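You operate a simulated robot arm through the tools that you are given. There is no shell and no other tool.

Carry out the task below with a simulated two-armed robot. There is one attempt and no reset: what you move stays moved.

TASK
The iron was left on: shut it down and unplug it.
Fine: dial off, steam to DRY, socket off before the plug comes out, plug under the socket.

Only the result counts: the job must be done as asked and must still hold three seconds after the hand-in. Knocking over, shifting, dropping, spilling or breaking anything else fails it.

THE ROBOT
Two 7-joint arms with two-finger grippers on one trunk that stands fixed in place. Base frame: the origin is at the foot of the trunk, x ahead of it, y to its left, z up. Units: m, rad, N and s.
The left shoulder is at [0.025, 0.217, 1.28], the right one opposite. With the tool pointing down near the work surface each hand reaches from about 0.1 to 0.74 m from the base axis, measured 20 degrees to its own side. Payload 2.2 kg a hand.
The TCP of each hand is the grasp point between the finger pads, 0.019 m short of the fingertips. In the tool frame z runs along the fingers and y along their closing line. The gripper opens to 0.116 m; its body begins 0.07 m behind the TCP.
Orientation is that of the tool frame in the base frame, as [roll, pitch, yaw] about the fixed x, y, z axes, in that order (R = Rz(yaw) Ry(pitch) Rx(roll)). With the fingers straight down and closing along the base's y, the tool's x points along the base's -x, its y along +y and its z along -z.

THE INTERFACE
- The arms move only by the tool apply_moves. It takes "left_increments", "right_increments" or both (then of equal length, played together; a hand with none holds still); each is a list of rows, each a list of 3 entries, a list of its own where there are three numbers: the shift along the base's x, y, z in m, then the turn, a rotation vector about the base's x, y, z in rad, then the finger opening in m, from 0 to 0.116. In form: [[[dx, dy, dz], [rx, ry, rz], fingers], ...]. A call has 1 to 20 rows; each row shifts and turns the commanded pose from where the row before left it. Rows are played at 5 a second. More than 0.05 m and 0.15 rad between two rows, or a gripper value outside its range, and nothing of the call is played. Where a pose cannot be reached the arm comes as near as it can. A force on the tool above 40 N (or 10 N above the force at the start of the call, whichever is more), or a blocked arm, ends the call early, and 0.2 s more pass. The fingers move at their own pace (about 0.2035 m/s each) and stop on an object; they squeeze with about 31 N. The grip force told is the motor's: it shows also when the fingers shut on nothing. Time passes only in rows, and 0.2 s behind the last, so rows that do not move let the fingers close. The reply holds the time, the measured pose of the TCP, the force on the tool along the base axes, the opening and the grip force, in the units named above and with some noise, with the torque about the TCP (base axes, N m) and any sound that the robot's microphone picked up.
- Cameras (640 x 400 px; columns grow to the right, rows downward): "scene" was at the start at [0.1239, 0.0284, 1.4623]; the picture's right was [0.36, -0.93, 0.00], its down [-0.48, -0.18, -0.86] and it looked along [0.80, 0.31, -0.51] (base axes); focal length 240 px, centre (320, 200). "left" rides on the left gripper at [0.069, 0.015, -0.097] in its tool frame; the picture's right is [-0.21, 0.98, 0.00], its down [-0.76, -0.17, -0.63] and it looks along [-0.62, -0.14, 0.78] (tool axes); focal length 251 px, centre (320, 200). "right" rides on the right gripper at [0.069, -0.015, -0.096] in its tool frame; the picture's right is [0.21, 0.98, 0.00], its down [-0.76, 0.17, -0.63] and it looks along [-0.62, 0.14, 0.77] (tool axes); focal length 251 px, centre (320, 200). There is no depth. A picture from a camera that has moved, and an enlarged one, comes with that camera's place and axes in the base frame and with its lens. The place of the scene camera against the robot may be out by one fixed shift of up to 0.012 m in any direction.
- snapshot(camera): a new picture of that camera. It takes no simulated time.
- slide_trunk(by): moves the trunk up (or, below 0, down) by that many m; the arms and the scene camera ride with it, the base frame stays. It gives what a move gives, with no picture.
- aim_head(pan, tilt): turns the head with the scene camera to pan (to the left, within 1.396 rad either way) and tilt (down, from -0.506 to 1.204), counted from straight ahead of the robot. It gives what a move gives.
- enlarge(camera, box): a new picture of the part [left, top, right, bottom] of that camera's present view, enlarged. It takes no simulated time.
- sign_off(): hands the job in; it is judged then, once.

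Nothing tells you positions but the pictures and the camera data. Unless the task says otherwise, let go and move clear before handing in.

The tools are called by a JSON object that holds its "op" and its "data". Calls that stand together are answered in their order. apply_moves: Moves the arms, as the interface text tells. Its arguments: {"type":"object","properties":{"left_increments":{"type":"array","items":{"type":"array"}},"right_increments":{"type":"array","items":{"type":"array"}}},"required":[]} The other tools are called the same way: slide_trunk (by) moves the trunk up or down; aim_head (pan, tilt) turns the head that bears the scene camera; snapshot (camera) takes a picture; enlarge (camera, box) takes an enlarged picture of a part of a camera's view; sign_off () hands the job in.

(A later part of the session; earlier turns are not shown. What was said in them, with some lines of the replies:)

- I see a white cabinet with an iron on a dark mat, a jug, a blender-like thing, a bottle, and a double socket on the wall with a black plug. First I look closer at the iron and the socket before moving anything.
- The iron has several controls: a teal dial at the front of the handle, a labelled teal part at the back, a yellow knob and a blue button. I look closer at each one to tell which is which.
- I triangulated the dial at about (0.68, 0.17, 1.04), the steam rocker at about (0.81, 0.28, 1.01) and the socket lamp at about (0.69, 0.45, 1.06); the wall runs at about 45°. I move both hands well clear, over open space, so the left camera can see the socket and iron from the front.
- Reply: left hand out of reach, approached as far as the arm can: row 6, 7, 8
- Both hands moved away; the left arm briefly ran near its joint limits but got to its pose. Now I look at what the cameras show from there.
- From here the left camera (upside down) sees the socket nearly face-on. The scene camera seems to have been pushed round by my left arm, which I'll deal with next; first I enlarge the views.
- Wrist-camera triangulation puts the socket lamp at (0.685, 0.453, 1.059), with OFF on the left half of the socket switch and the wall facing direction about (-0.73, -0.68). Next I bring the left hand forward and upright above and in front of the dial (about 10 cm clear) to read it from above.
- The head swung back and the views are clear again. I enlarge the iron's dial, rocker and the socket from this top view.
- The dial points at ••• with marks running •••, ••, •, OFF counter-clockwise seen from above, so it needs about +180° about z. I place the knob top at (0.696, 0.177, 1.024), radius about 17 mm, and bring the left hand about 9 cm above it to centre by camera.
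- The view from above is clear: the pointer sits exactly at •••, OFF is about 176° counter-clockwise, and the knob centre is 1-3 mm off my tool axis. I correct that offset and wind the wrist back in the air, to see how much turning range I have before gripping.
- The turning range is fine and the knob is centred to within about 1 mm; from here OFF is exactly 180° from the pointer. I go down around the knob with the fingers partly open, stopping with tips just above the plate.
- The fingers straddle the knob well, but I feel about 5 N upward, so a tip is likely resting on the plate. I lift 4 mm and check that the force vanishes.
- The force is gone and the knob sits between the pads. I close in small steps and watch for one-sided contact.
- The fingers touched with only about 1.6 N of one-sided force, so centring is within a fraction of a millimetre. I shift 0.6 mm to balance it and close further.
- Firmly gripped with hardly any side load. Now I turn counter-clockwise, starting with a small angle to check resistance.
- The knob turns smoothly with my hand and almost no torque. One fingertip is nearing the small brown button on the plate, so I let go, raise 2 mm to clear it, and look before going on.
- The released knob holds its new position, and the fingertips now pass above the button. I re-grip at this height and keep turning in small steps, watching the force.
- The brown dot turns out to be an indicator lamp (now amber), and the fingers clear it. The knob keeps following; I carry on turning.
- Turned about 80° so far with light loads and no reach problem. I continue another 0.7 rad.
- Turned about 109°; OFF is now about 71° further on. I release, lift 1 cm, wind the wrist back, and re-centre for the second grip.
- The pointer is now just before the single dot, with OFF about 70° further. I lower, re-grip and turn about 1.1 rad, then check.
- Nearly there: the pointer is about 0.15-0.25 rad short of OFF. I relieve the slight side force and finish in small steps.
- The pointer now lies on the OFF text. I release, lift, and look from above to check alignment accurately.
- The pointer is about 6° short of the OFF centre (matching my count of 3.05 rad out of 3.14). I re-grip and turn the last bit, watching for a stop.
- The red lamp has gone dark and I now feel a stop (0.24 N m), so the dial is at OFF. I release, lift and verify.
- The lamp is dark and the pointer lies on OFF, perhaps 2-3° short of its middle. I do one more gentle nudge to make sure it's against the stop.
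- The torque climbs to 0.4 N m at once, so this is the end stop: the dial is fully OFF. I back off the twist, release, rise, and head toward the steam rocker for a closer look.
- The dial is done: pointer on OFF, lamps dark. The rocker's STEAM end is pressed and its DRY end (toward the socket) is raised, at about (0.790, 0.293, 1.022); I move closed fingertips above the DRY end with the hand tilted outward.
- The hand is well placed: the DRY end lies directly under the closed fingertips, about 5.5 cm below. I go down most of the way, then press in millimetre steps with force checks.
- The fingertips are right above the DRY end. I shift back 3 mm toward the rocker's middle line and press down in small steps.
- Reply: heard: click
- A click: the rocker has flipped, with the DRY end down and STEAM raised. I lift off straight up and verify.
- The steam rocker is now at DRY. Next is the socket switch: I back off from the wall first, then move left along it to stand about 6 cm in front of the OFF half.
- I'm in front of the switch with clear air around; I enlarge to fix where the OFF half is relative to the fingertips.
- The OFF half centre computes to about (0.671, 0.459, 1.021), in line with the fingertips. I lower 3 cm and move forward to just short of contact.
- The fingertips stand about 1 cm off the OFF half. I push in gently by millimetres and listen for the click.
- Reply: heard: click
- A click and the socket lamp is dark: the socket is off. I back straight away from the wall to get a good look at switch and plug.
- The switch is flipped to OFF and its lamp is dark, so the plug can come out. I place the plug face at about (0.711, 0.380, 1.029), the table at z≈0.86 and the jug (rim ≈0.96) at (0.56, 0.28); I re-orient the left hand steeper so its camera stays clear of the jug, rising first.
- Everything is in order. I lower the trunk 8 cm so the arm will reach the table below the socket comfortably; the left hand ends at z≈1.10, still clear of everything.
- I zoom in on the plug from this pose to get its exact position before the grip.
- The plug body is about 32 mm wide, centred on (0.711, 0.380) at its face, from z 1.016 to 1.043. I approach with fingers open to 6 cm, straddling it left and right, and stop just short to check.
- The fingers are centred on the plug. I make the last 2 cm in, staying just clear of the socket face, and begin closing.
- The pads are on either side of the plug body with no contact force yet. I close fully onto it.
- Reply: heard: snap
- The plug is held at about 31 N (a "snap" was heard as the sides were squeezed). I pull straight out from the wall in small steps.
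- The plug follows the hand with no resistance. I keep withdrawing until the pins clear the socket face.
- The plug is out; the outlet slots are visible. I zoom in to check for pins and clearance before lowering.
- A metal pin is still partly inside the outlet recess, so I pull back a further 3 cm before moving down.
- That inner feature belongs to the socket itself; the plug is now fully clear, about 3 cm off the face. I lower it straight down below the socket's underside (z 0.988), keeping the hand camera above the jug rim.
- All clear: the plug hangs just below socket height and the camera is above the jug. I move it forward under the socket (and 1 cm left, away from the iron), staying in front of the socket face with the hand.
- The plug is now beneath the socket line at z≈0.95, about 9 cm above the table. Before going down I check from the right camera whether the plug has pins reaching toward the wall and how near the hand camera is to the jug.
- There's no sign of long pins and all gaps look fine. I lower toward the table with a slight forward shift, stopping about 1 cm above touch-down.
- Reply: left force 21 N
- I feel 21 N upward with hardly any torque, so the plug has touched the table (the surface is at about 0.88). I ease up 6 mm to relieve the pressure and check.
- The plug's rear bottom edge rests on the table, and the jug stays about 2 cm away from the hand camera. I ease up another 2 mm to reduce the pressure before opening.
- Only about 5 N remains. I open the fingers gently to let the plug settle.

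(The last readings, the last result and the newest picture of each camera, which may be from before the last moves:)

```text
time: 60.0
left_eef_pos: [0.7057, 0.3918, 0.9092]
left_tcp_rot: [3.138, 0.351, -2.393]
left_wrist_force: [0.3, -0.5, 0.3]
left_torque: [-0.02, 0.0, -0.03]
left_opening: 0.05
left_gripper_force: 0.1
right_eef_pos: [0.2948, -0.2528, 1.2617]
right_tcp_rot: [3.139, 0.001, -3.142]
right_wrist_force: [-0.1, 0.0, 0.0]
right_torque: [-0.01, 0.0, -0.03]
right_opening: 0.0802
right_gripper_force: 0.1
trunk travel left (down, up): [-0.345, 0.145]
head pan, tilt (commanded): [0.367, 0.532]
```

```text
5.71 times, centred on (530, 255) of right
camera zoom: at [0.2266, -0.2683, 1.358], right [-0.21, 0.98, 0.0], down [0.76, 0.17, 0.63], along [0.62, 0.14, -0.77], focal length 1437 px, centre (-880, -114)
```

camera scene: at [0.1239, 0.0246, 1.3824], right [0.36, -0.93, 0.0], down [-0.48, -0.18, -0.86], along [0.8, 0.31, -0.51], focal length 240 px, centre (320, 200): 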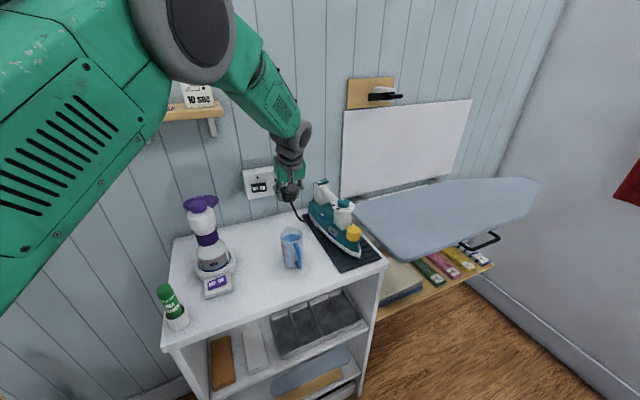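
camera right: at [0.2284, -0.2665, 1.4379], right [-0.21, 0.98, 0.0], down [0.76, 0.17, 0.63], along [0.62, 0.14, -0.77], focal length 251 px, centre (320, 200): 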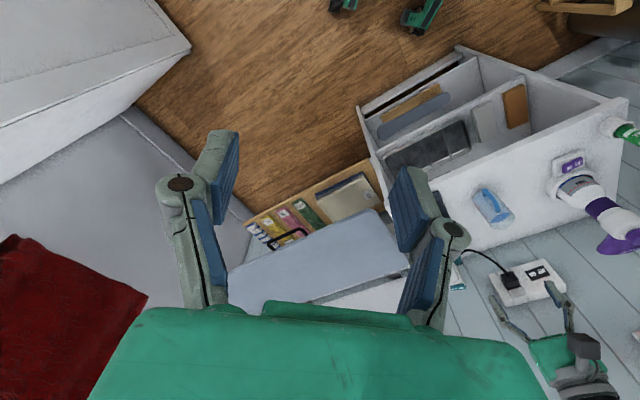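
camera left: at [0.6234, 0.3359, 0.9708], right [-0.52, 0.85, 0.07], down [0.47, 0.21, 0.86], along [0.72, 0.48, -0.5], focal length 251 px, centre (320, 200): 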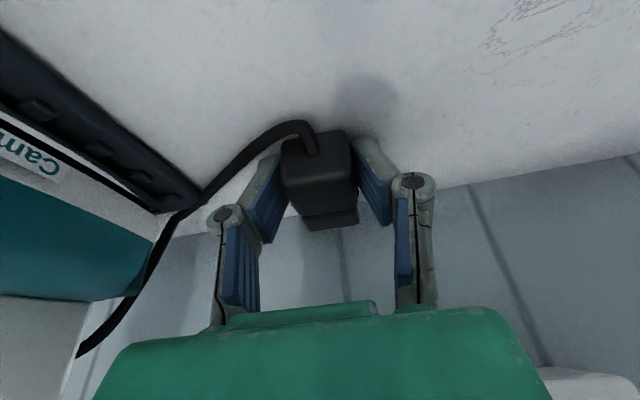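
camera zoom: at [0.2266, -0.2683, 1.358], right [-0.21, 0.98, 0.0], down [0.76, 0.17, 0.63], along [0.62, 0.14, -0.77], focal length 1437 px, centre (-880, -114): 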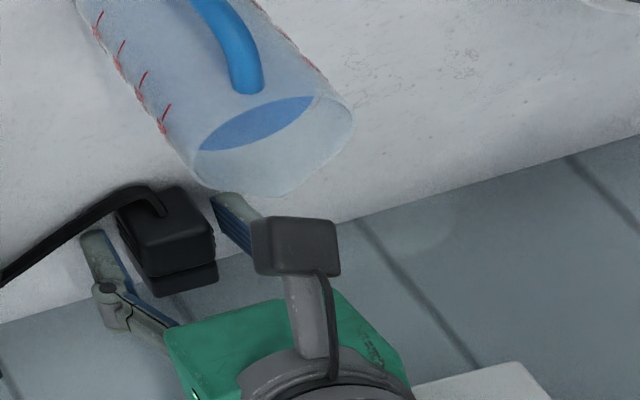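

The plug lies free on the table beneath the outlet. I raise the hand straight up, then up and back, keeping clear of cable, socket and jug.

{"op": "apply_moves", "data": {"left_increments": [[[0, 0, 0.01], [0, 0, 0], 0.054], [[-0.001, -0.001, 0.02], [0, 0, 0], 0.056], [[-0.003, -0.003, 0.03], [0, 0, 0], 0.056], [[-0.008, -0.0075, 0.03], [0, 0, 0], 0.056], [[-0.015, -0.014, 0.03], [0, 0, 0], 0.056], [[-0.022, -0.02, 0.03], [0, 0, 0], 0.056]]}}

{"op": "snapshot", "data": {"camera": "left"}}

{"op": "snapshot", "data": {"camera": "scene"}}

```text
time: 61.4
left_eef_pos: [0.6525, 0.3437, 1.0605]
left_tcp_rot: [3.139, 0.356, -2.397]
left_wrist_force: [-0.2, -1.5, -0.7]
left_torque: [0.04, 0.0, -0.02]
left_opening: 0.0562
left_gripper_force: 0.2
right_eef_pos: [0.2929, -0.2565, 1.2612]
right_tcp_rot: [3.137, 0.003, 3.141]
right_wrist_force: [0.3, 0.1, -0.5]
right_torque: [0.02, -0.04, -0.01]
right_opening: 0.0802
right_gripper_force: 0.0
trunk travel left (down, up): [-0.345, 0.145]
head pan, tilt (commanded): [0.367, 0.532]
```

```text
taken
camera left: at [0.5707, 0.2881, 1.1274], right [-0.52, 0.85, 0.08], down [0.47, 0.21, 0.86], along [0.71, 0.48, -0.51], focal length 251 px, centre (320, 200)
```

left: 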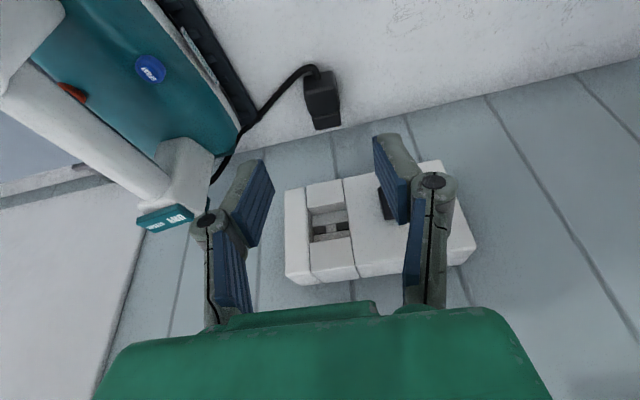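

```text
taken
camera scene: at [0.1216, 0.0228, 1.3827], right [0.36, -0.93, 0.0], down [-0.48, -0.18, -0.86], along [0.8, 0.31, -0.51], focal length 240 px, centre (320, 200)
```

scene: 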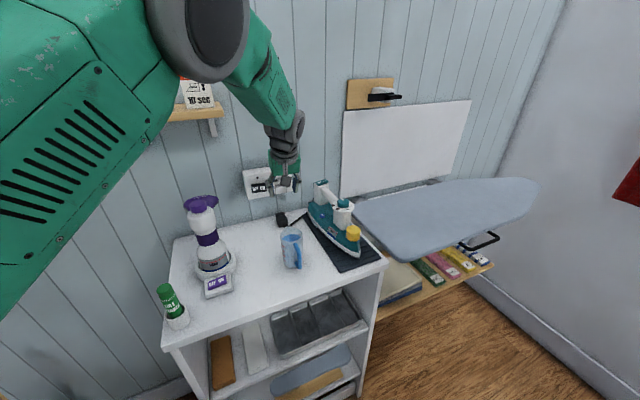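

The plug sits on the table right below the outlet. I withdraw the hand further up and back, then check every item of the job.

{"op": "apply_moves", "data": {"left_increments": [[[-0.015, -0.015, 0.03], [0, 0, 0], 0.056], [[-0.015, -0.015, 0.03], [-0.068, 0.0733, 0], 0.056], [[-0.015, -0.015, 0.03], [-0.068, 0.0733, 0], 0.056], [[-0.015, -0.015, 0.03], [-0.068, 0.0733, 0], 0.056], [[0, 0, 0], [0, 0, 0], 0.056]]}}

{"op": "snapshot", "data": {"camera": "left"}}

{"op": "enlarge", "data": {"camera": "scene", "box": [230, 150, 390, 280]}}

{"op": "snapshot", "data": {"camera": "scene"}}

{"op": "snapshot", "data": {"camera": "right"}}

```text
time: 62.6
left_eef_pos: [0.5983, 0.2843, 1.1788]
left_tcp_rot: [3.137, 0.052, -2.397]
left_wrist_force: [0.4, 0.2, 0.1]
left_torque: [0.02, 0.03, 0.03]
left_opening: 0.056
left_gripper_force: 0.0
right_eef_pos: [0.2959, -0.2523, 1.2611]
right_tcp_rot: [3.141, 0.0, 3.141]
right_wrist_force: [0.4, 0.2, -0.4]
right_torque: [0.0, 0.0, -0.04]
right_opening: 0.08
right_gripper_force: 0.0
trunk travel left (down, up): [-0.345, 0.145]
head pan, tilt (commanded): [0.367, 0.532]
```

```text
taken
camera left: at [0.5328, 0.2455, 1.2727], right [-0.51, 0.86, 0.01], down [0.64, 0.37, 0.67], along [0.57, 0.35, -0.74], focal length 251 px, centre (320, 200)
```

left: 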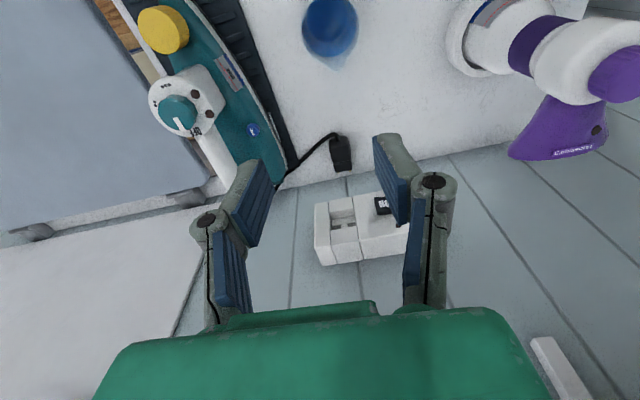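

```text
3.08 times, centred on (310, 215) of scene
camera zoom: at [0.1243, 0.0247, 1.3823], right [0.36, -0.93, 0.0], down [-0.48, -0.18, -0.86], along [0.8, 0.31, -0.51], focal length 737 px, centre (351, 154)
```

zoom: 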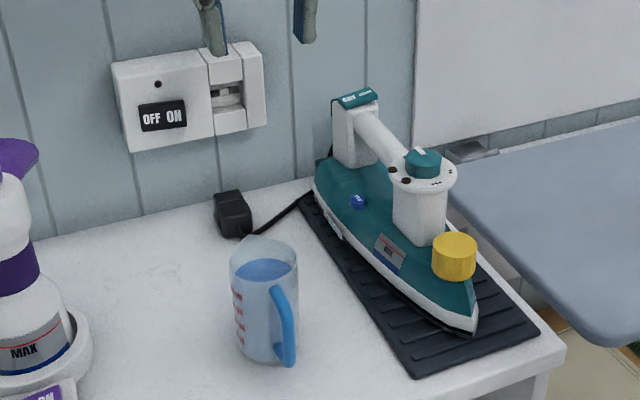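

```text
taken
camera scene: at [0.1243, 0.0247, 1.3823], right [0.36, -0.93, 0.0], down [-0.48, -0.18, -0.86], along [0.8, 0.31, -0.51], focal length 240 px, centre (320, 200)
```

scene: 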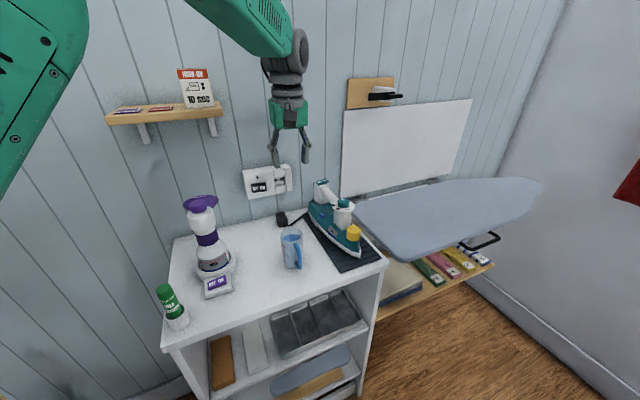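

```text
taken
camera right: at [0.2274, -0.2683, 1.3577], right [-0.21, 0.98, 0.0], down [0.76, 0.17, 0.63], along [0.62, 0.14, -0.77], focal length 251 px, centre (320, 200)
```

right: 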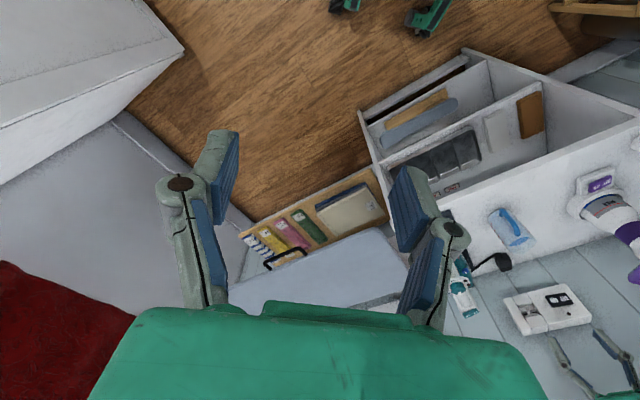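

The plug is on the table under the socket, and the other objects look unmoved. I take final close-ups of the dial, steam rocker, switch and plug.

{"op": "enlarge", "data": {"camera": "left", "box": [130, 70, 270, 170]}}

{"op": "enlarge", "data": {"camera": "scene", "box": [300, 165, 364, 215]}}

{"op": "enlarge", "data": {"camera": "scene", "box": [235, 155, 325, 235]}}

{"op": "enlarge", "data": {"camera": "left", "box": [290, 120, 430, 270]}}

```text
4.00 times, centred on (200, 120) of left
camera zoom: at [0.5328, 0.2455, 1.2727], right [-0.51, 0.86, 0.01], down [0.64, 0.37, 0.67], along [0.57, 0.35, -0.74], focal length 1006 px, centre (800, 520)
```

zoom: 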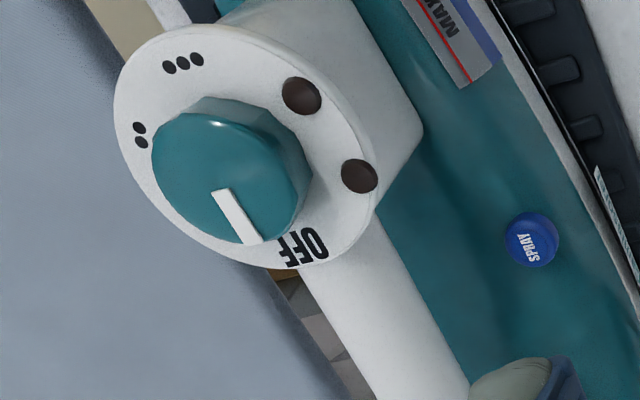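

```text
8.00 times, centred on (332, 190) of scene
camera zoom: at [0.1243, 0.0247, 1.3823], right [0.36, -0.93, 0.0], down [-0.48, -0.18, -0.86], along [0.8, 0.31, -0.51], focal length 1916 px, centre (224, 280)
```

zoom: 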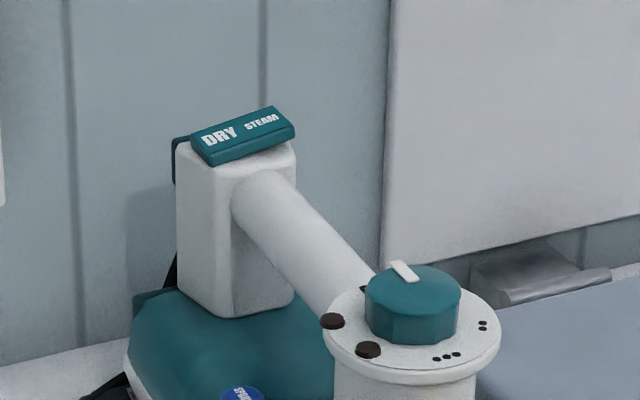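

```text
5.00 times, centred on (280, 195) of scene
camera zoom: at [0.1243, 0.0247, 1.3823], right [0.36, -0.93, 0.0], down [-0.48, -0.18, -0.86], along [0.8, 0.31, -0.51], focal length 1198 px, centre (520, 225)
```

zoom: 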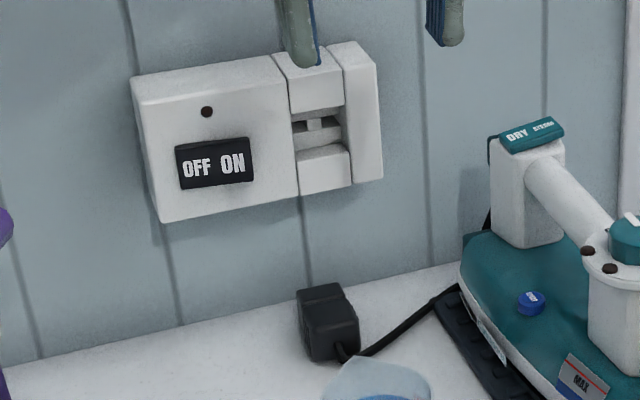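

```text
2.67 times, centred on (360, 195) of left
camera zoom: at [0.5328, 0.2455, 1.2727], right [-0.51, 0.86, 0.01], down [0.64, 0.37, 0.67], along [0.57, 0.35, -0.74], focal length 670 px, centre (213, 213)
```

zoom: 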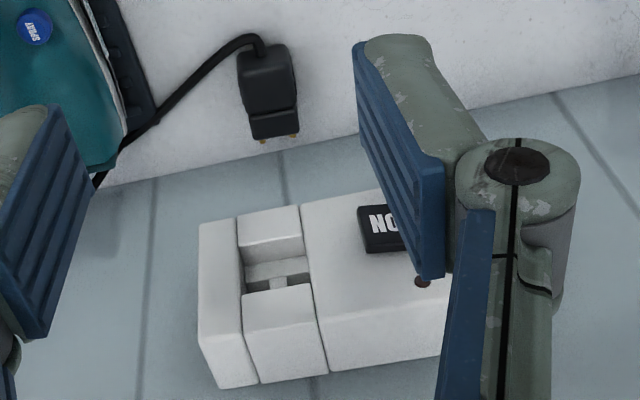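

Everything checks out: the dial is at OFF against its stop, both lamps are dark, steam is at DRY and the socket switch is OFF. The plug lies still on the table under its outlet, and both hands are clear, so I hand the job in.

{"op": "sign_off", "data": {}}

```text
The job is handed in.
```

The iron is shut down and unplugged, and I've handed the job in; I haven't seen a verdict on it.

- **Dial:** turned from ••• to OFF until it met its end stop. Both lamps on the iron are dark.
- **Steam:** the rocker clicked over to DRY and stayed there.
- **Socket:** switched OFF with a click, and its lamp went dark before I pulled the plug.
- **Plug:** it lies still on the table below its outlet, with its cable still attached to the iron.

A "snap" sounded when I gripped the plug. It then came out with no resistance, and I saw no damage in the close-ups. In the final pictures nothing else looked moved, knocked over or spilled, and both hands were clear.
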